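You operate a simulated robot arm through the tools that you are given. There is no shell and no other tool. Be economical: measure what you need, move in short steps, check, and stop when the job is done.

You are at the controls of a simulated robot arm. One attempt, no reset.

JOB
Run the converter from the hand keypad and trim it till the meter shows the job card's volts.
Fine: meter on AC first; press STOP and switch the meter off at the end.
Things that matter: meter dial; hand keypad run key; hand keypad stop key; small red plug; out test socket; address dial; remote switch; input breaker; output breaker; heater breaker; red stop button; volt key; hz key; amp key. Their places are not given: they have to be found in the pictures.

The check looks at the end state, three seconds after you hand in, the way a careful person would. Anything else that was tipped, shoved, dropped, spilled or broken makes it a failure.

ROBOT AND FRAMES
A 6-joint arm with a two-finger parallel gripper, fixed in place. Base frame: the origin is at the foot of the arm, x ahead of it, y to its left, z up; the work surface is at about z = 0.85. Units: m, degrees, N and s.
With the tool pointing down near the work surface it reaches from about 0.26 to 0.68 m from the base axis. Its first joint turns from -66.0 to 66.0 degrees. Payload 2.9 kg.
The TCP is the grasp point between the finger pads, 0.03 m short of the fingertips. In the tool frame z runs along the fingers and y along their closing line. Largest opening 0.11 m; finger width 0.02, thickness 0.01; the body of the gripper, 0.048 by 0.112 m, starts 0.055 m behind the TCP.
Orientation is that of the tool frame in the base frame, as a unit quaternion [w, x, y, z]. With the fingers straight down and closing along the base's y, the tool's x points along the base's -x, its y along +y and its z along -z.

CONTROLS
- The arm moves only by the tool jog_arm. Its argument "commands" is a list of rows, each a list of 7 numbers: the turn, a rotation vector about the tool's x, y, z in units of 8 degrees (1.0 is 8 degrees), then the shift along the tool's x, y, z in units of 40 mm (1.0 is 40 mm), then the finger opening in cm, from 0 to 11. In form: [[wx, wy, wz, x, y, z, fingers], ...]. A call has 1 to 20 rows; each row shifts and turns the commanded pose from where the row before left it, along the tool's axes as they then stand. A call with a number of a shift or a turn outside -1 to 1 is refused whole. Each row takes 0.2 s and may step no farther than 0.05 m and 8.6 degrees from the row before; otherwise, or with a gripper value out of range, the whole call is refused. Where a pose cannot be reached the arm comes as near as it can. A force on the tool above 40 N (or 10 N above the force at the start of the call, whichever is more), or a blocked arm, ends the call early, and 0.2 s more pass. The fingers move at their own pace (about 0.108 m/s each) and stop on an object; they squeeze with about 25 N. The grip force told is the motor's: it shows also when the fingers shut on nothing. Time passes only in rows, and 0.2 s behind the last, so rows that do not move let the fingers close. The reply holds the time, the measured pose of the TCP, the force on the tool along the base axes, the opening and the grip force, in the units named above and with some noise.
- Cameras (640 x 400 px; columns grow to the right, rows downward): "scene" is fixed at [0.0853, 0.4362, 1.3855]; the picture's right is [-0.70, -0.71, 0.00], its down [-0.40, 0.39, -0.83] and it looks along [0.59, -0.58, -0.56] (base axes); focal length 281 px, centre (320, 200). "wrist" rides on the gripper at [0.072, 0.017, -0.103] in the tool frame; the picture's right is [-0.23, 0.97, 0.00], its down [-0.76, -0.18, -0.62] and it looks along [-0.61, -0.14, 0.78] (tool axes); focal length 222 px, centre (320, 200).
- get_image(camera): a new picture of that camera. The clock stands still meanwhile.
- pixel_to_xyz(camera, pixels): for up to 12 pixels [column, row] of the newest picture of that camera ("zoom" is the newest enlarged one), the place [x, y, z] in the base frame of the surface seen there, good to about 0.002 m. The clock stands still meanwhile.
- zoom(camera, box): a new picture of the part [left, top, right, bottom] of that camera's present view, enlarged. The clock stands still meanwhile.
- finish_job(): hands the job in; it is judged then, once.

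Go step by step. Measure first, check grasps and placings, and put right what went wrong. The budget is 80 turns and 34 pictures, counting those below and the enlarged ones. Unless the task says otherwise, let go and move clear before handing in, and close with one line.

The tools are called as name(argument=value, ...) on one line, values as JSON. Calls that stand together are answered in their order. jog_arm: Moves the arm, as the interface text tells. Its arguments: {"type":"object","properties":{"commands":{"type":"array"}},"required":["commands"]} The other tools are called the same way: get_image (camera) takes a picture; pixel_to_xyz (camera, pixels) gives the place of the surface under pixels of a picture; zoom (camera, box) takes an enlarged picture of a part of a camera's view; finish_job () hands the job in.

At the start:

```text
time_s: 0.0
tool_pos: [0.457, -0.0144, 1.2228]
tcp_rot: [0.0, 0.001, 1.0, 0.001]
contact_force: [0.2, 0.0, 0.2]
opening: 0.11
grasp_force: 0.1
```

scene: 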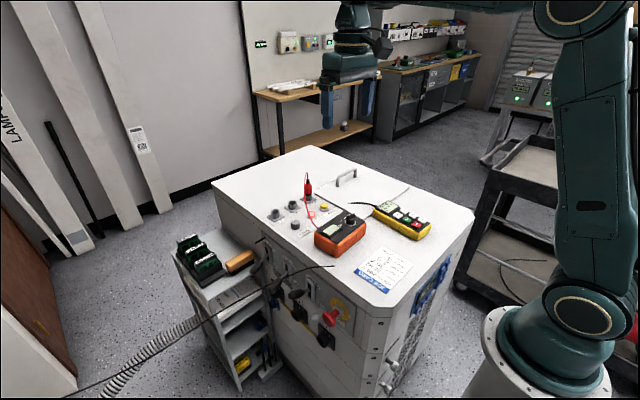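
wrist: 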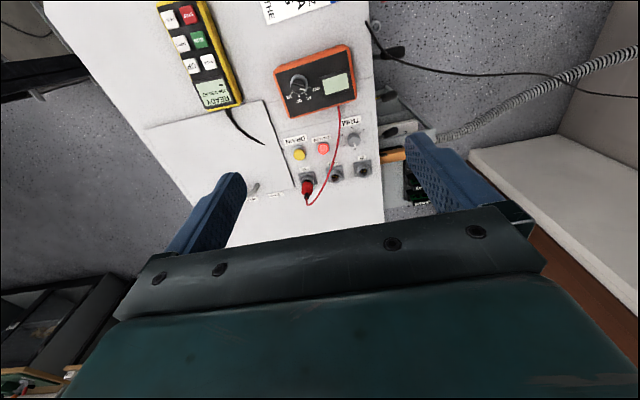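

The scene shows a cabinet top with the meter (orange, ~340,235), the hand keypad (yellow, ~402,220), test sockets (~290,210) and a job card (~382,270). I'll zoom in on these to read them.

zoom(camera="scene", box=[340, 180, 450, 300])

zoom(camera="scene", box=[255, 170, 375, 265])

zoom(camera="wrist", box=[140, 0, 400, 210])

zoom(camera="scene", box=[170, 220, 370, 390])

```text
3.33 times, centred on (395, 240) of scene
```

zoom: 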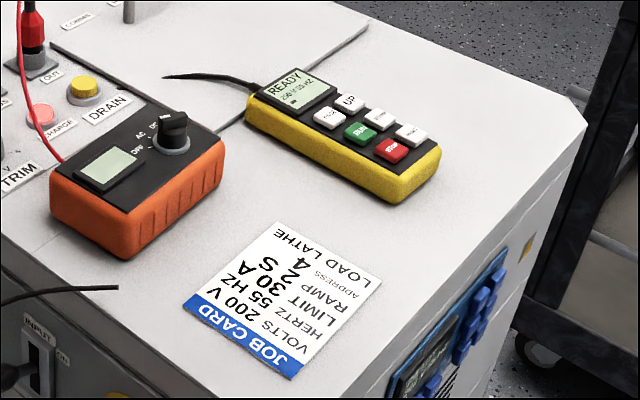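

```text
4.21 times, centred on (315, 218) of scene
```

zoom: 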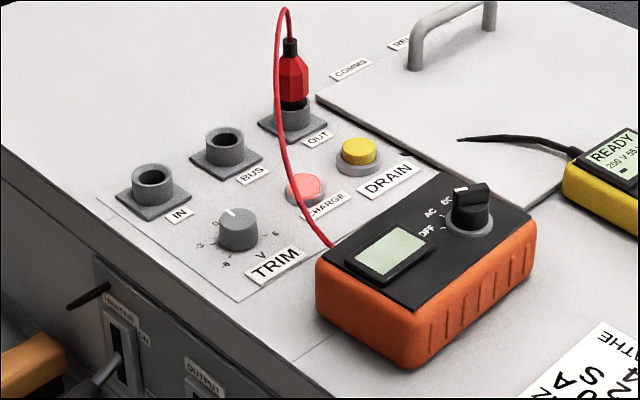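

```text
1.90 times, centred on (270, 105) of wrist
```

zoom: 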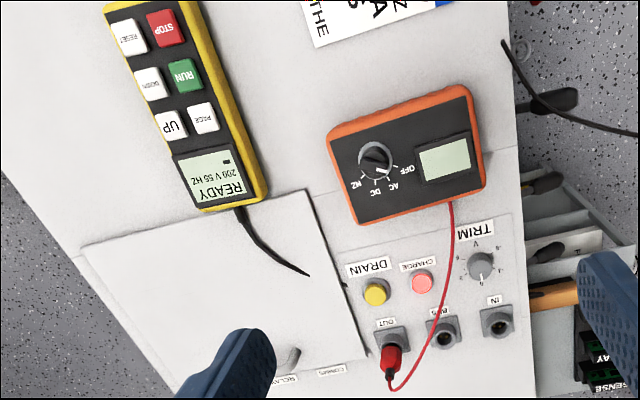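

```text
2.35 times, centred on (270, 305) of scene
```

zoom: 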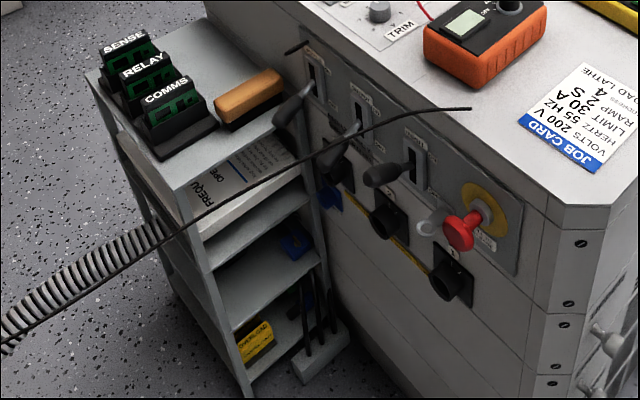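

The plug is already in OUT, the keypad shows READY at 200 V 55 Hz, and the card asks for 200 V, 55 Hz. The meter dial appears to be at OFF. I'll measure the dial, keys and trim knob in the wrist picture.

pixel_to_xyz(camera="wrist", pixels=[[198, 40], [190, 15], [192, 66], [181, 44], [355, 140], [299, 84], [296, 80], [303, 88], [215, 95], [290, 110], [323, 147], [333, 60]])

zoom(camera="wrist", box=[270, 60, 370, 160])

zoom(camera="scene", box=[255, 240, 355, 340])

pixel_to_xyz(camera="scene", pixels=[[397, 214], [403, 223], [393, 209], [295, 225], [348, 218], [351, 216], [308, 190], [307, 182], [414, 222], [350, 241]])

```text
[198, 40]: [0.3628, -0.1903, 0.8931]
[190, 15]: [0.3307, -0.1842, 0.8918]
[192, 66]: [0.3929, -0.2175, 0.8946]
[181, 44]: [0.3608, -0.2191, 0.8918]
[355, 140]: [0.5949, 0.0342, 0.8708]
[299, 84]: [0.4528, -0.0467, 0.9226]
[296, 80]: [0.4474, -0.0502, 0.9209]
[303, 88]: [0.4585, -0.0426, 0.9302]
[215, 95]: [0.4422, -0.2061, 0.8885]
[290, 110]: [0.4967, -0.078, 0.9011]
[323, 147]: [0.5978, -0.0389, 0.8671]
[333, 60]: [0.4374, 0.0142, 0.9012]
```

```text
4.00 times, centred on (320, 110) of wrist
```

zoom: 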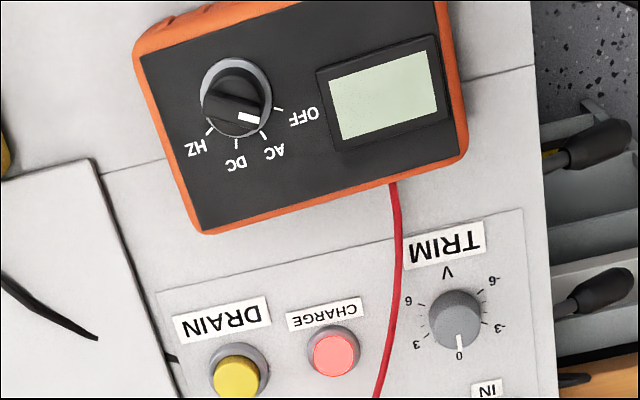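

```text
4.00 times, centred on (305, 290) of scene
```

zoom: 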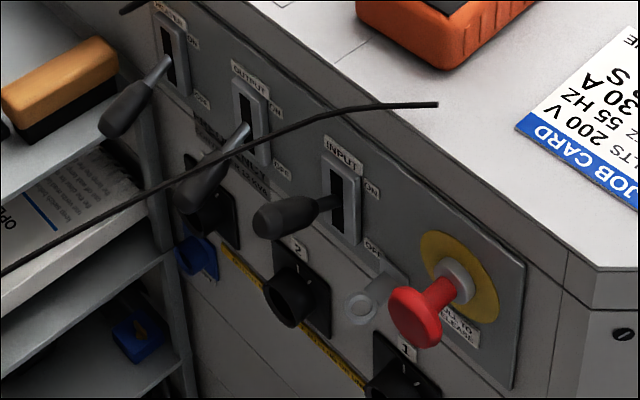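

```text
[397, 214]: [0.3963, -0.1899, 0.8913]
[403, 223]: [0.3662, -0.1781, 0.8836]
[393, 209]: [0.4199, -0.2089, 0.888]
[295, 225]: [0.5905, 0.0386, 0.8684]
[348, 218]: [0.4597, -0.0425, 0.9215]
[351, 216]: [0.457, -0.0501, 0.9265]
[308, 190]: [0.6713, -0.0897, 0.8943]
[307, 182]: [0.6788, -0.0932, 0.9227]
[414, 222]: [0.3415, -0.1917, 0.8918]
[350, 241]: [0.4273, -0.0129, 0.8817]
```

The dial bar points at OFF, with AC about 40° clockwise seen from above. The trim knob is at 0, and the input breaker lever is raised while output and heater are down. I'll lower the tool above the meter dial for a closer view.

jog_arm(commands=[[0, 0, 0, 0, -0.25, 0.95, 5], [0, 0, 0, 0, -0.25, 0.95, 5], [0, 0, 0, 0, -0.25, 0.95, 5], [0, 0, 0, 0, 0, 0.95, 5], [0, 0, 0, 0, 0, 0.95, 5], [0, 0, 0, 0, 0, 0, 5]])

get_image(camera="wrist")

```text
time_s: 1.4
tool_pos: [0.4573, -0.043, 1.0339]
tcp_rot: [0.0, 0.001, 1.0, 0.0]
contact_force: [-0.4, 0.7, -0.8]
opening: 0.0501
grasp_force: 0.0
```

```text
25 pictures are left
```

wrist: 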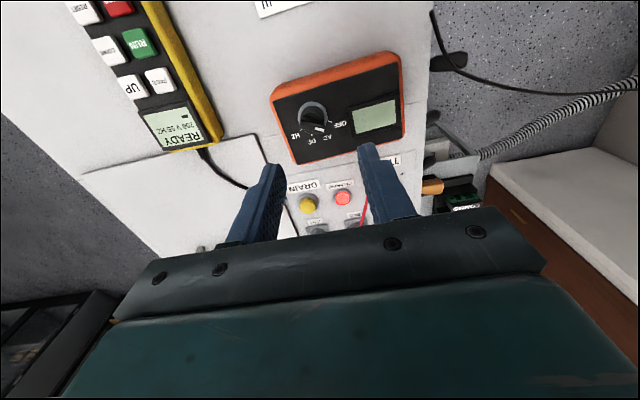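

The dial is now at about (315,118) in the wrist picture. I'll enlarge it and measure.

zoom(camera="wrist", box=[280, 80, 376, 140])

```text
6.67 times, centred on (328, 110) of wrist
```

zoom: 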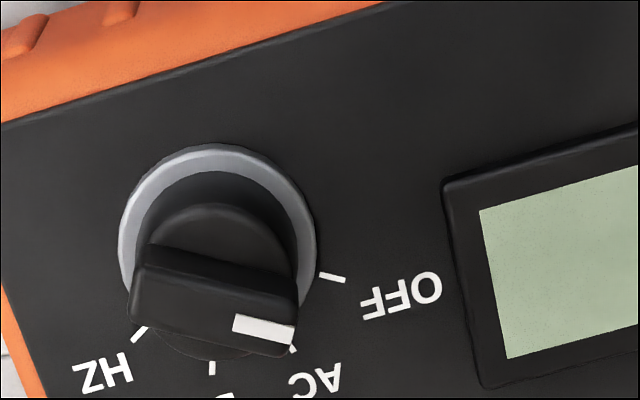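

pixel_to_xyz(camera="zoom", pixels=[[145, 285], [285, 325], [215, 305], [332, 278], [293, 350], [212, 367], [138, 335], [125, 230], [310, 230], [215, 150], [20, 130], [370, 20]])

```text
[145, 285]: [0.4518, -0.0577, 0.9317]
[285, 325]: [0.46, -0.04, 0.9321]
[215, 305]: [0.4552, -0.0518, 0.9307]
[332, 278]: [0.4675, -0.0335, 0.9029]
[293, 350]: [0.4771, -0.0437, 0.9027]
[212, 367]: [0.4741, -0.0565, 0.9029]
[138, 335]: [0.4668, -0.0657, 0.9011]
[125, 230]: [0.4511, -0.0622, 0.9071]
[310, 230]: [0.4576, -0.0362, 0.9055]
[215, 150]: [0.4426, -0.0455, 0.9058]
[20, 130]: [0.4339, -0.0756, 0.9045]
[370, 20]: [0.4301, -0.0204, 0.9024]
```

The bar centre is near (0.4555, -0.049), top at 0.932, and it lies about 58° from base x. I'll turn the tool so that the fingers close across the bar, still hovering, then check.

jog_arm(commands=[[0, 0, -0.9, 0.045, -0.15, 0, 5], [0, 0, -0.9, 0, 0, 0, 5], [0, 0, -0.9, 0, 0, 0, 5], [0, 0, -0.9, 0, 0, 0, 5], [0, 0, -0.9, 0, 0, 0, 5], [0, 0, -0.9, 0, 0, 0, 5], [0, 0, -0.9, 0, 0, 0, 5], [0, 0, -0.9, 0, 0, 0, 5], [0, 0, 0, 0, 0, 0.9, 5], [0, 0, 0, 0, 0, 0, 5]])

get_image(camera="wrist")

```text
time_s: 3.6
tool_pos: [0.4562, -0.0497, 0.9975]
tcp_rot: [0.0, -0.482, 0.876, 0.0]
contact_force: [0.4, 0.8, -0.2]
opening: 0.05
grasp_force: 0.1
```

```text
23 pictures are left
```

wrist: 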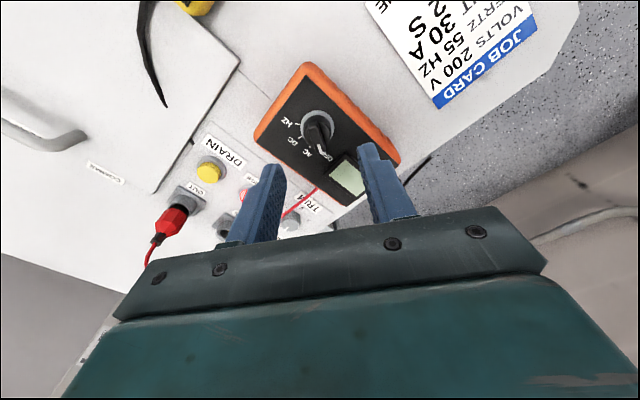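

The dial sits ahead of and between the fingers. I'll enlarge to check the bar's angle against the fingers.

zoom(camera="wrist", box=[280, 95, 360, 160])

```text
6.15 times, centred on (320, 128) of wrist
```

zoom: 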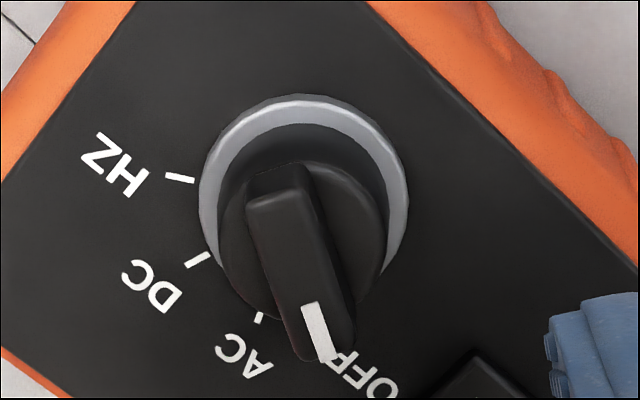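

pixel_to_xyz(camera="zoom", pixels=[[278, 205], [322, 345], [300, 275], [260, 200], [298, 198], [302, 350], [342, 340], [308, 308], [178, 178], [198, 259], [260, 317], [303, 100]])

```text
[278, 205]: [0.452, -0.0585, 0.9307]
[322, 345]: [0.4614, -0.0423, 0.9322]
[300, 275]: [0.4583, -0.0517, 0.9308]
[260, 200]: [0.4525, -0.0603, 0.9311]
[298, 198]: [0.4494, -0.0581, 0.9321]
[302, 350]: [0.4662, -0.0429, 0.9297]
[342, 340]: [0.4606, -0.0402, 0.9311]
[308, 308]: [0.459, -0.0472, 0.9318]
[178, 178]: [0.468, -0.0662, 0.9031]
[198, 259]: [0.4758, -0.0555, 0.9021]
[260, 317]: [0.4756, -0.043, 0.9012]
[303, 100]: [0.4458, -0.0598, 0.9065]
```

The bar runs at about 60°, centred at (0.4565, -0.050), which matches the tool's place. I'll go down to z ≈ 0.943 and close gently.

jog_arm(commands=[[0, 0, 0, 0, 0, 0.5, 5], [0, 0, 0, 0, 0, 0.5, 5], [0, 0, 0, 0, 0, 0.37, 5], [0, 0, 0, 0, 0, 0, 3], [0, 0, 0, 0, 0, 0, 1.5], [0, 0, 0, 0, 0, 0, 0.9], [0, 0, 0, 0, 0, 0, 0.6], [0, 0, 0, 0, 0, 0, 0.3]])

```text
time_s: 5.4
tool_pos: [0.4553, -0.05, 0.9421]
tcp_rot: [0.0, -0.481, 0.876, 0.0]
contact_force: [1.5, -4.1, 0.5]
opening: 0.0229
grasp_force: 24.7
```

The opening stopped at 23 mm, so the fingers hold the round skirt, not the bar. I'll open, rise 9 mm and close on the bar.

jog_arm(commands=[[0, 0, 0, 0, 0, 0, 4], [0, 0, 0, 0, 0, 0, 4], [0, 0, 0, 0, 0, -0.22, 4], [0, 0, 0, 0, 0, 0, 2], [0, 0, 0, 0, 0, 0, 1], [0, 0, 0, 0, 0, 0, 0.6], [0, 0, 0, 0, 0, 0, 0.3], [0, 0, 0, 0, 0, 0, 0.3]])

```text
time_s: 7.2
tool_pos: [0.4553, -0.0508, 0.952]
tcp_rot: [0.0, -0.482, 0.876, 0.0]
contact_force: [-0.1, -1.6, 1.7]
opening: 0.0087
grasp_force: 25.2
```

Opening is 8.7 mm with 25 N, so the bar is held. Now I turn about 36° clockwise (tool +z) to AC.

jog_arm(commands=[[0, 0, 0.75, 0, 0, 0, 0.3], [0, 0, 0.75, 0, 0, 0, 0.3], [0, 0, 0.75, 0, 0, 0, 0.3], [0, 0, 0.75, 0, 0, 0, 0.3], [0, 0, 0.75, 0, 0, 0, 0.3], [0, 0, 0.75, 0, 0, 0, 0.3], [0, 0, 0, 0, 0, 0, 0.3]])

zoom(camera="wrist", box=[240, 80, 400, 180])

```text
time_s: 8.8
tool_pos: [0.455, -0.0505, 0.9516]
tcp_rot: [0.0, -0.187, 0.982, 0.001]
contact_force: [-6.7, -1.9, 19.0]
opening: 0.0087
grasp_force: 25.0
```

```text
4.00 times, centred on (320, 130) of wrist
```

zoom: 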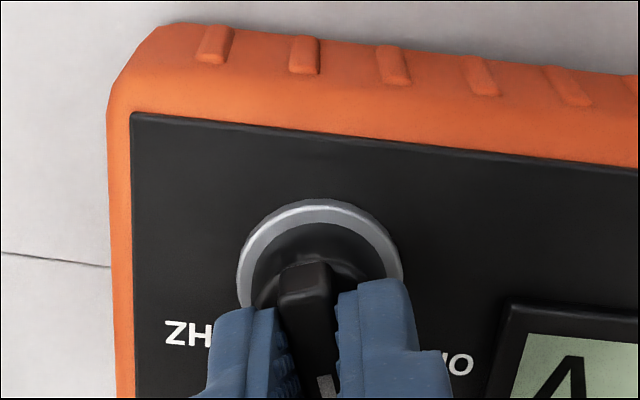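

The display now shows something starting with "A". I'll release, rise and look.

jog_arm(commands=[[0, 0, 0, 0, 0, 0, 1.2], [0, 0, 0, 0, 0, 0, 3], [0, 0, 0, 0, 0, -0.7, 4], [0, 0, 0, 0, 0, -1, 4], [0, 0, 0, 0, 0, -1, 4], [0, 0, 0, 0, 0, 0, 4]])

zoom(camera="wrist", box=[200, 40, 440, 190])

```text
time_s: 10.2
tool_pos: [0.4558, -0.0488, 1.0603]
tcp_rot: [0.0, -0.187, 0.982, 0.0]
contact_force: [0.2, -0.1, -0.4]
opening: 0.0399
grasp_force: 0.0
```

```text
2.67 times, centred on (320, 115) of wrist
```

zoom: 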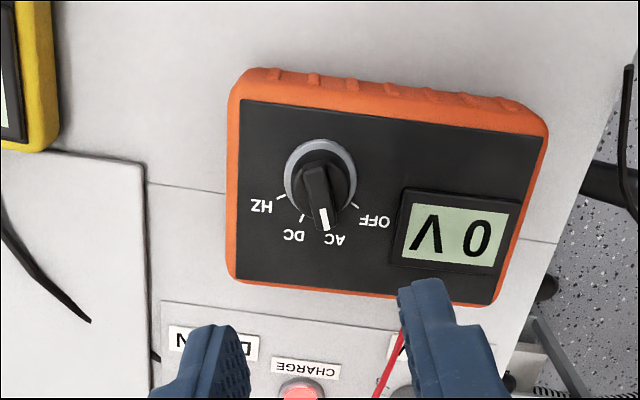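

The meter is on AC and shows 0 V. Next I'll turn back, close the fingers and move over the keypad for a close look.

jog_arm(commands=[[0, 0, 0.9, 0, 0, 0, 2], [0, 0, 0.9, 0, 0, 0, 0], [0, 0, 0.9, 0, 0, 0, 0], [0, 0, 0, 0.6, -0.88, 0, 0], [0, 0, 0, 0.6, -0.88, 0, 0], [0, 0, 0, 0.6, -0.88, 0, 0], [0, 0, 0, 0.6, -0.88, 0, 0], [0, 0, 0, 0, 0, 0.9, 0], [0, 0, 0, 0, 0, 0, 0]])

zoom(camera="wrist", box=[200, 50, 440, 200])

```text
time_s: 12.2
tool_pos: [0.3593, -0.1909, 1.0234]
tcp_rot: [0.0, 0.0, 1.0, 0.0]
contact_force: [0.7, -0.1, -0.2]
opening: 0.0
grasp_force: 25.1
```

```text
2.67 times, centred on (320, 125) of wrist
```

zoom: 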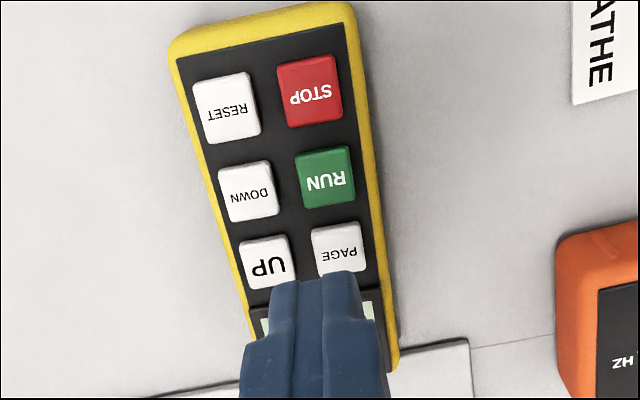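

pixel_to_xyz(camera="zoom", pixels=[[325, 176], [310, 90], [248, 190], [340, 245], [300, 152], [345, 150], [305, 207], [352, 200], [265, 262]])

```text
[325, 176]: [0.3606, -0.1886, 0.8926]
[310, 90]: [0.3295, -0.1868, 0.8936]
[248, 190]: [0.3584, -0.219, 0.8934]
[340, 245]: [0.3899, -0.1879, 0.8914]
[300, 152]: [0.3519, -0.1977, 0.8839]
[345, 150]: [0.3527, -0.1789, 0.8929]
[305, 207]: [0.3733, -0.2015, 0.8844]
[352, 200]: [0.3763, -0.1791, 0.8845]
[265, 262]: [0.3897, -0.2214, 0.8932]
```

RUN is centred at (0.361, -0.189, 0.893). With the tips 30 mm past the TCP, contact comes at about z = 0.923, so I'll approach and press in small steps.

jog_arm(commands=[[0, 0, 0, -0.04, 0.05, 0.8, 0], [0, 0, 0, 0, 0, 0.8, 0], [0, 0, 0, 0, 0, 0.72, 0], [0, 0, 0, 0, 0, 0.1, 0], [0, 0, 0, 0, 0, 0.08, 0], [0, 0, 0, 0, 0, 0, 0]])

```text
time_s: 13.6
tool_pos: [0.3612, -0.1889, 0.9242]
tcp_rot: [0.0, -0.001, 1.0, 0.0]
contact_force: [0.8, -0.6, -0.9]
opening: 0.0
grasp_force: 24.8
```

jog_arm(commands=[[0, 0, 0, 0, 0, 0.05, 0], [0, 0, 0, 0, 0, 0.05, 0], [0, 0, 0, 0, 0, 0, 0]])

```text
time_s: 14.4
tool_pos: [0.3599, -0.1879, 0.9193]
tcp_rot: [0.0, 0.0, 1.0, 0.0]
contact_force: [-0.6, 0.0, 2.0]
opening: 0.0
grasp_force: 24.9
```

The tool is about 4 mm into the key with only a light force. I'll lift and look at the keypad screen and the meter.

jog_arm(commands=[[0, 0, 0, 0, 0, -0.5, 0], [0, 0, 0, 0, 0, -1, 0], [0, 0, 0, 0, 0, -1, 0], [0, 0, 0, 0, 0, -1, 0], [0, 0, 0, 0, 0, 0, 0]])

zoom(camera="scene", box=[310, 180, 438, 260])

```text
time_s: 15.6
tool_pos: [0.3616, -0.1884, 1.0595]
tcp_rot: [0.0, 0.0, 1.0, -0.001]
contact_force: [-0.6, -0.3, 0.3]
opening: 0.0001
grasp_force: 24.7
```

```text
5.00 times, centred on (374, 220) of scene
```

zoom: 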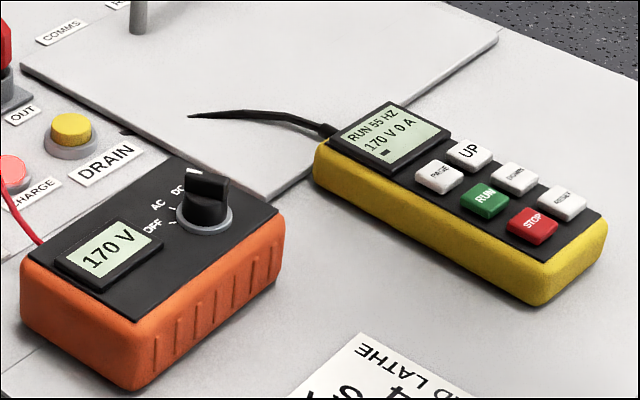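

It's running: the meter shows 170 V and is probably still ramping. I'll move over the trim knob, staying high, and read both there.

jog_arm(commands=[[0, 0, 0, -0.83, 0.8, 0, 3], [0, 0, 0, -0.83, 0.8, 0, 4], [0, 0, 0, -0.83, 0.8, 0, 4], [0, 0, 0, -0.83, 0.8, 0, 4], [0, 0, 0, -0.83, 0.8, 0, 4], [0, 0, 0, -0.83, 0.8, 0, 4], [0, 0, 0, -0.83, 0.8, 0, 4], [0, 0, 0, 0, 0, 0, 4], [0, 0, 0, 0, 0, 0, 4]])

get_image(camera="wrist")

zoom(camera="scene", box=[270, 150, 414, 250])

```text
time_s: 17.6
tool_pos: [0.5936, 0.0359, 1.0598]
tcp_rot: [0.0, 0.0, 1.0, 0.001]
contact_force: [-0.9, 0.8, -0.3]
opening: 0.0402
grasp_force: 0.0
```

```text
17 pictures are left
```

wrist: 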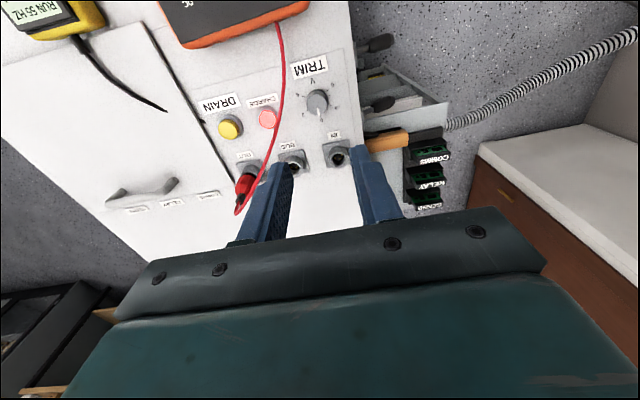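

```text
4.00 times, centred on (342, 200) of scene
```

zoom: 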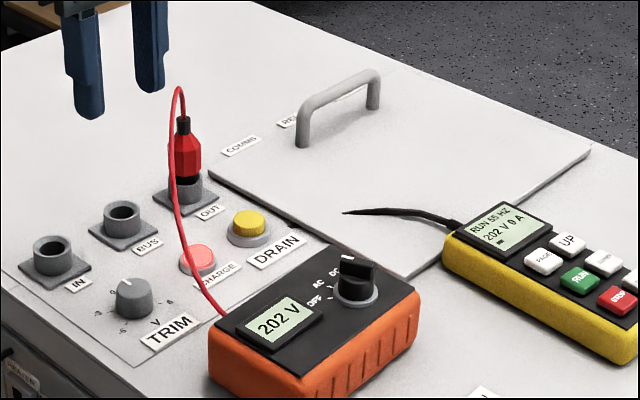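

The meter and keypad both show 202 V with trim at 0, so it needs about -2 V. I'll enlarge the trim knob and measure it.

zoom(camera="wrist", box=[256, 50, 384, 130])

pixel_to_xyz(camera="wrist", pixels=[[285, 60], [284, 90], [278, 120], [268, 145], [255, 175]])

```text
5.00 times, centred on (320, 90) of wrist
```

zoom: 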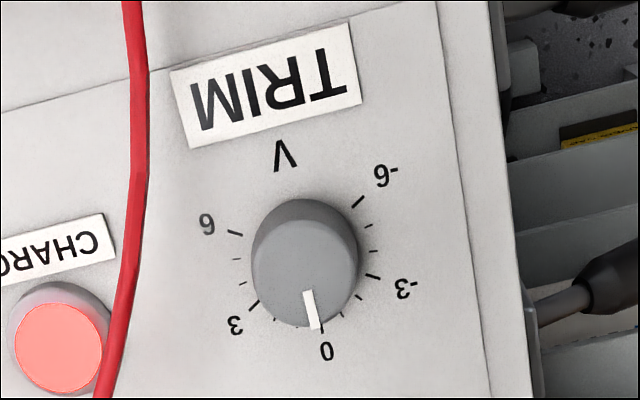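

```text
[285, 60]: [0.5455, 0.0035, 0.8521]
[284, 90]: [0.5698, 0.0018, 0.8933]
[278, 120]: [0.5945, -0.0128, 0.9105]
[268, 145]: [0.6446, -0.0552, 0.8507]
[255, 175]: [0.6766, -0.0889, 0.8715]
```

pixel_to_xyz(camera="zoom", pixels=[[322, 328], [373, 277], [358, 202], [253, 305], [235, 233], [300, 220], [304, 260], [309, 292], [275, 240], [335, 225], [318, 318], [305, 295]])

```text
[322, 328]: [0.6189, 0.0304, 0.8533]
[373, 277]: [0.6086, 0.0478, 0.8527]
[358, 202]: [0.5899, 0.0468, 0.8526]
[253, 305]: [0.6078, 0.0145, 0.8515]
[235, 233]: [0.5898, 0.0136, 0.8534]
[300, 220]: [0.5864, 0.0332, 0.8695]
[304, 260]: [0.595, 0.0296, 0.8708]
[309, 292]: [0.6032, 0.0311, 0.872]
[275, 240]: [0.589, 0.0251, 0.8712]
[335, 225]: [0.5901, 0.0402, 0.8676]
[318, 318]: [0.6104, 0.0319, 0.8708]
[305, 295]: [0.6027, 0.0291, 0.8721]
```

Trim: centre (0.6005, 0.0305), top at 0.871. The scale runs about 20–22° per volt, with the minus side toward +y (counter-clockwise from above). I'll turn the tool so that its long side stays clear of the red lead, then look.

jog_arm(commands=[[0, 0, 0.9, -0.17, -0.13, 0, 3.5], [0, 0, 0.9, 0, 0, 0, 3.5], [0, 0, 0.9, 0, 0, 0, 3.5], [0, 0, 0.9, 0, 0, 0, 3.5], [0, 0, 0.9, 0, 0, 0, 3.5], [0, 0, 0.9, 0, 0, 0, 3.5], [0, 0, 0.9, 0, 0, 0, 3.5], [0, 0, 0.9, 0, 0, 0, 3.5], [0, 0, 0.9, 0, 0, 0, 3.5], [0, 0, 0.9, 0, 0, 0, 3.5], [0, 0, 0.9, 0, 0, 0, 3.5], [0, 0, 0.9, 0, 0, 0, 3.5], [0, 0, 0.9, 0, 0, 0, 3.5], [0, 0, 0, 0, 0, 1, 3.5], [0, 0, 0, 0, 0, 1, 3.5], [0, 0, 0, 0, 0, 0, 3.5]])

get_image(camera="wrist")

```text
time_s: 21.0
tool_pos: [0.6006, 0.031, 0.9771]
tcp_rot: [0.0, 0.729, 0.685, 0.0]
contact_force: [0.2, -0.2, 0.7]
opening: 0.0349
grasp_force: 0.0
```

```text
14 pictures are left
```

wrist: 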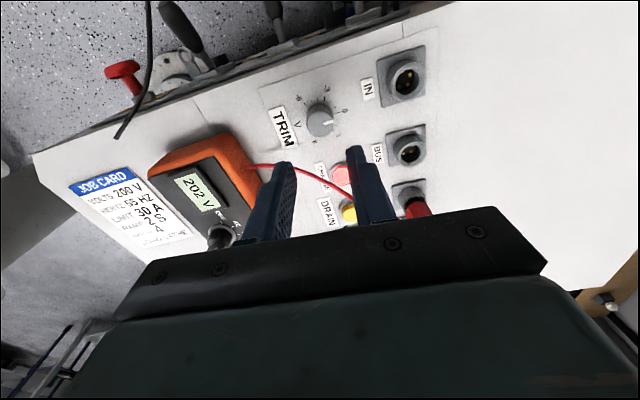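

The meter reads 202 V, and the knob is at about (320,120). A quick position check before going down.

pixel_to_xyz(camera="wrist", pixels=[[309, 120], [331, 118], [320, 108], [320, 130], [320, 119], [262, 168], [310, 176]])

```text
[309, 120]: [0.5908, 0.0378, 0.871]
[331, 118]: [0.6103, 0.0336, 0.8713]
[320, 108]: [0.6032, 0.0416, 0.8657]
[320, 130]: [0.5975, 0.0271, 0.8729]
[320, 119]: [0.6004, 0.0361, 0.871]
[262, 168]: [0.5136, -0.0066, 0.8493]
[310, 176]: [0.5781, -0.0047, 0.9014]
```

The knob centre agrees, at about (0.600, 0.033). I'll descend and grip.

jog_arm(commands=[[0, 0, 0, 0.04, 0, 0.8, 3.5], [0, 0, 0, 0, 0, 0.8, 3.5], [0, 0, 0, 0, 0, 0.6, 3.5], [0, 0, 0, 0, 0, 0, 2.5], [0, 0, 0, 0, 0, 0, 1.8], [0, 0, 0, 0, 0, 0, 1.4], [0, 0, 0, 0, 0, 0, 1.0]])

```text
time_s: 22.6
tool_pos: [0.5996, 0.0322, 0.8897]
tcp_rot: [-0.002, 0.729, 0.684, -0.001]
contact_force: [-17.2, 1.6, 6.4]
opening: 0.0268
grasp_force: 45.2
```

The fingers hold the 27 mm knob, with some side force along x. I'll ease that with a small shift, then turn about 40° counter-clockwise in small steps.

jog_arm(commands=[[0, 0, 0, 0, -0.03, 0, 1.0], [0, 0, 0, 0, 0, 0, 1.0]])

```text
time_s: 23.2
tool_pos: [0.5991, 0.0322, 0.8905]
tcp_rot: [0.0, 0.729, 0.684, 0.0]
contact_force: [-9.2, 2.1, -2.1]
opening: 0.0266
grasp_force: 45.1
```

jog_arm(commands=[[0, 0, -0.75, 0, -0.02, 0, 1.0], [0, 0, -0.75, 0, 0, 0, 1.0], [0, 0, -0.75, 0, 0, 0, 1.0], [0, 0, -0.75, 0, 0, 0, 1.0], [0, 0, -0.75, 0, 0, 0, 1.0], [0, 0, -0.75, 0, 0, 0, 1.0], [0, 0, 0, 0, 0, 0, 1.0], [0, 0, 0, 0, 0, 0, 1.0]])

get_image(camera="wrist")

```text
time_s: 25.0
tool_pos: [0.5981, 0.0318, 0.8912]
tcp_rot: [-0.001, 0.481, 0.877, 0.0]
contact_force: [-7.9, -0.3, -10.6]
opening: 0.0265
grasp_force: 44.4
```

```text
13 pictures are left
```

wrist: 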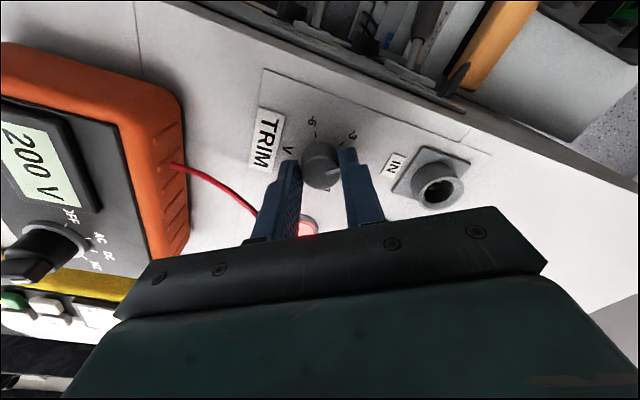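

The meter shows 200 V. I'll check where the trim pointer stands on the scale.

zoom(camera="wrist", box=[272, 110, 368, 200])

```text
4.44 times, centred on (320, 155) of wrist
```

zoom: 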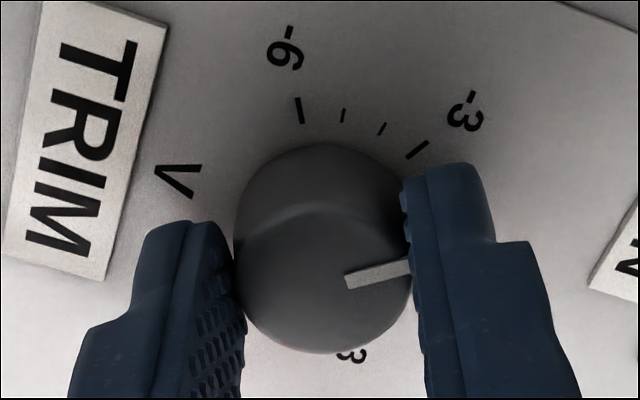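

The pointer lies a bit short of the -2 mark by my count. I'll add 3°, release, rise and check that the meter stays at 200 V.

jog_arm(commands=[[0, 0, -0.4, 0, 0, 0, 1.0], [0, 0, 0, 0, 0, 0, 1.0], [0, 0, 0, 0, 0, 0, 2.9], [0, 0, 0, 0, 0, 0, 3.6], [0, 0, 0, 0, 0, -0.8, 3.6], [0, 0, 0, 0, 0, -1, 3.6], [0, 0, 0, 0, 0, -1, 3.6], [0, 0, 0, 0, 0, -1, 3.6], [0, 0, 0, 0, 0, 0, 3.6]])

get_image(camera="wrist")

zoom(camera="wrist", box=[256, 60, 384, 140])

```text
time_s: 27.0
tool_pos: [0.5981, 0.0311, 1.0439]
tcp_rot: [0.0, 0.457, 0.89, 0.0]
contact_force: [0.5, 0.8, 0.4]
opening: 0.0357
grasp_force: 0.0
```

```text
11 pictures are left
```

wrist: 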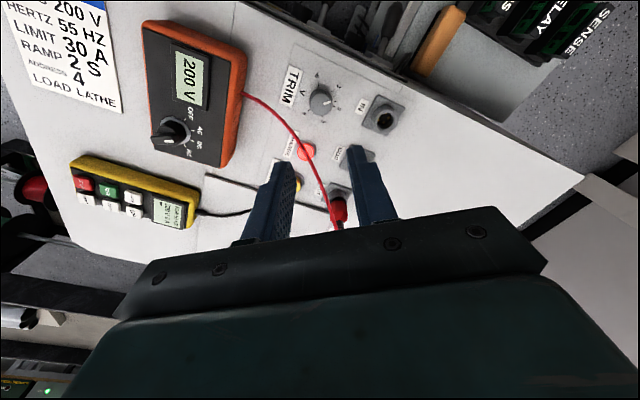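

```text
5.00 times, centred on (320, 100) of wrist
```

zoom: 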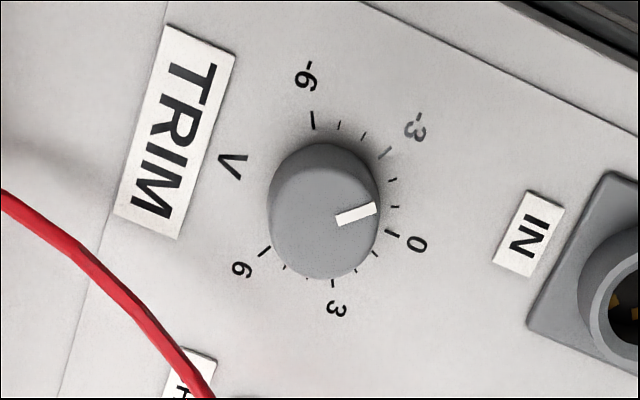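

The meter holds 200 V and the trim pointer is near -2. Now I'll turn back, close the fingers and go over the STOP key at (0.3295, -0.187).

jog_arm(commands=[[0, 0, -0.85, 0, 0, 0, 1], [0, 0, -0.85, 0, 0, 0, 0], [0, 0, -0.85, 0, 0, 0, 0], [0, 0, -0.85, 0, 0, 0, 0], [0, 0, -0.85, 0, 0, 0, 0], [0, 0, -0.85, 0, 0, 0, 0], [0, 0, -0.85, 0, 0, 0, 0], [0, 0, -0.85, 0, 0, 0, 0], [0, 0, 0, 0.84, -0.68, 0, 0], [0, 0, 0, 0.84, -0.68, 0, 0], [0, 0, 0, 0.84, -0.68, 0, 0], [0, 0, 0, 0.84, -0.68, 0, 0], [0, 0, 0, 0.84, -0.68, 0, 0], [0, 0, 0, 0.84, -0.68, 0, 0], [0, 0, 0, 0.84, -0.68, 0, 0], [0, 0, 0, 0.84, -0.68, 0, 0], [0, 0, 0, 0, 0, 0, 0]])

```text
time_s: 30.6
tool_pos: [0.3307, -0.1861, 1.0426]
tcp_rot: [0.0, -0.001, 1.0, 0.0]
contact_force: [-0.3, 0.3, 0.1]
opening: 0.0
grasp_force: 25.1
```

I'm above STOP. I'll press down to z ≈ 0.9195 as with RUN, then lift.

jog_arm(commands=[[0, 0, 0, 0.03, 0, 0.95, 0], [0, 0, 0, 0, 0, 0.95, 0], [0, 0, 0, 0, 0, 0.85, 0], [0, 0, 0, 0, 0, 0.15, 0], [0, 0, 0, 0, 0, 0.1, 0], [0, 0, 0, 0, 0, 0.08, 0], [0, 0, 0, 0, 0, 0, 0]])

jog_arm(commands=[[0, 0, 0, 0, 0, -0.5, 0], [0, 0, 0, 0, 0, -1, 0], [0, 0, 0, 0, 0, -1, 0], [0, 0, 0, 0, 0, -1, 0], [0, 0, 0, 0, 0, 0, 0]])

zoom(camera="scene", box=[310, 180, 438, 260])

```text
time_s: 32.2
tool_pos: [0.3292, -0.1844, 0.9194]
tcp_rot: [0.0, 0.0, 1.0, 0.0]
contact_force: [-1.1, 0.4, 2.6]
opening: 0.0001
grasp_force: 25.0
```

```text
time_s: 33.4
tool_pos: [0.328, -0.1855, 1.0595]
tcp_rot: [0.0, 0.001, 1.0, 0.0]
contact_force: [0.0, 0.5, 0.4]
opening: 0.0
grasp_force: 25.2
```

```text
5.00 times, centred on (374, 220) of scene
```

zoom: 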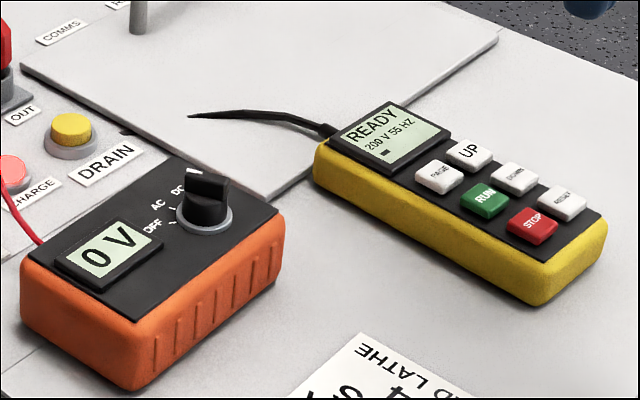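

It's stopped: READY, and the meter is at 0 V. I'll return to the dial at the yaw I left it (about 21.6°), grip the bar and turn it back to OFF.

jog_arm(commands=[[0, 0, 0, -0.8, 0.85, 0, 2], [0, 0, 0, -0.8, 0.85, 0, 4], [0, 0, 0, -0.8, 0.85, 0, 4], [0, 0, 0, -0.8, 0.85, 0, 4], [0, 0, -0.9, 0, 0, 0, 4], [0, 0, -0.9, 0, 0, 0, 4], [0, 0, -0.9, 0, 0, 0, 4], [0, 0, 0, 0, 0, 0.7, 4], [0, 0, 0, 0, 0, 0, 4]])

zoom(camera="wrist", box=[240, 70, 400, 170])

```text
time_s: 35.4
tool_pos: [0.4555, -0.0482, 1.0316]
tcp_rot: [0.0, -0.188, 0.982, 0.0]
contact_force: [-0.2, -0.6, 0.4]
opening: 0.04
grasp_force: 0.0
```

```text
4.00 times, centred on (320, 120) of wrist
```

zoom: 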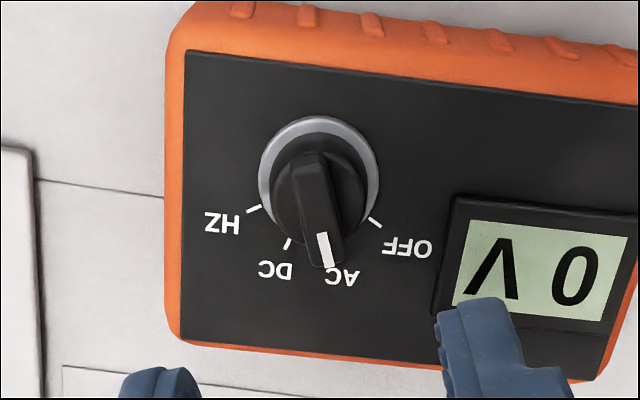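

The bar lines up with the fingers. I'll descend to z ≈ 0.952 and close.

jog_arm(commands=[[0, 0, 0, 0, -0.045, 0.8, 4], [0, 0, 0, 0, 0, 0.8, 4], [0, 0, 0, 0, 0, 0.39, 4], [0, 0, 0, 0, 0, 0, 2], [0, 0, 0, 0, 0, 0, 1], [0, 0, 0, 0, 0, 0, 0.6], [0, 0, 0, 0, 0, 0, 0.3], [0, 0, 0, 0, 0, 0, 0.3]])

```text
time_s: 37.2
tool_pos: [0.4574, -0.0527, 0.9524]
tcp_rot: [0.0, -0.188, 0.982, 0.0]
contact_force: [0.0, 0.0, -0.5]
opening: 0.0087
grasp_force: 25.4
```

The bar is held (8.7 mm). Now I turn 36° counter-clockwise to OFF, release and rise.

jog_arm(commands=[[0, 0, -0.75, 0, 0, 0, 0.3], [0, 0, -0.75, 0, 0, 0, 0.3], [0, 0, -0.75, 0, 0, 0, 0.3], [0, 0, -0.75, 0, 0, 0, 0.3], [0, 0, -0.75, 0, 0, 0, 0.3], [0, 0, -0.75, 0, 0, 0, 0.3], [0, 0, 0, 0, 0, 0, 0.3], [0, 0, 0, 0, 0, 0, 1.3], [0, 0, 0, 0, 0, 0, 3], [0, 0, 0, 0, 0, -0.7, 4], [0, 0, 0, 0, 0, -1, 4], [0, 0, 0, 0, 0, -1, 4], [0, 0, 0, 0, 0, -1, 4], [0, 0, 0, 0, 0, -1, 4], [0, 0, 0, 0, 0, 0, 4]])

zoom(camera="wrist", box=[240, 40, 400, 140])

get_image(camera="scene")

```text
time_s: 40.4
tool_pos: [0.4553, -0.0501, 1.1416]
tcp_rot: [0.0, -0.482, 0.876, 0.0]
contact_force: [-0.4, 0.2, -0.1]
opening: 0.0403
grasp_force: 0.1
```

```text
4.00 times, centred on (320, 90) of wrist
```

zoom: 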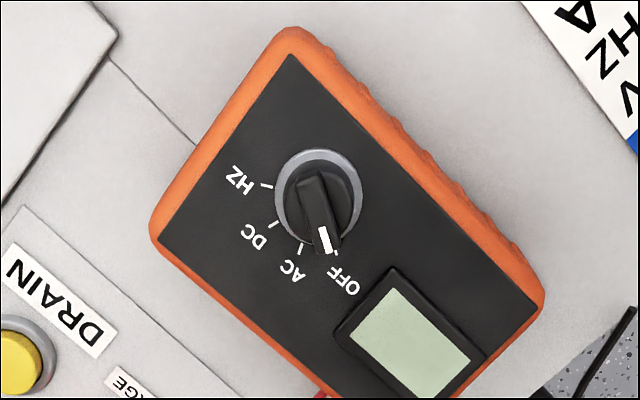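

```text
6 pictures are left
```

scene: 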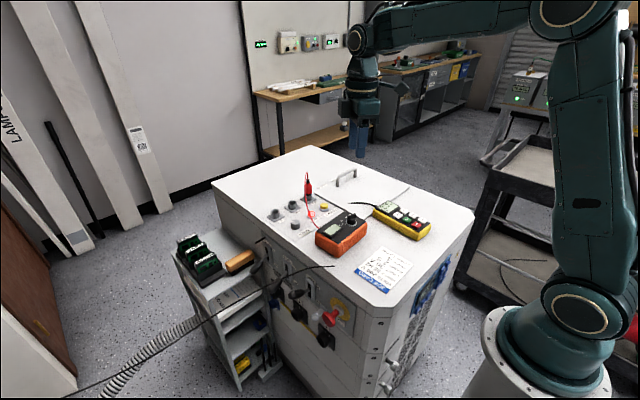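

The meter is at OFF with a blank display, the keypad is stopped, the trim is set, and nothing else looks moved. The arm is clear, so I'm handing in.

finish_job()

```text
The job is handed in.
```

I put the meter on AC, ran the converter from the keypad and trimmed it from 202 V to the card's 200 V. Then I pressed STOP (keypad back to READY) and turned the meter off.
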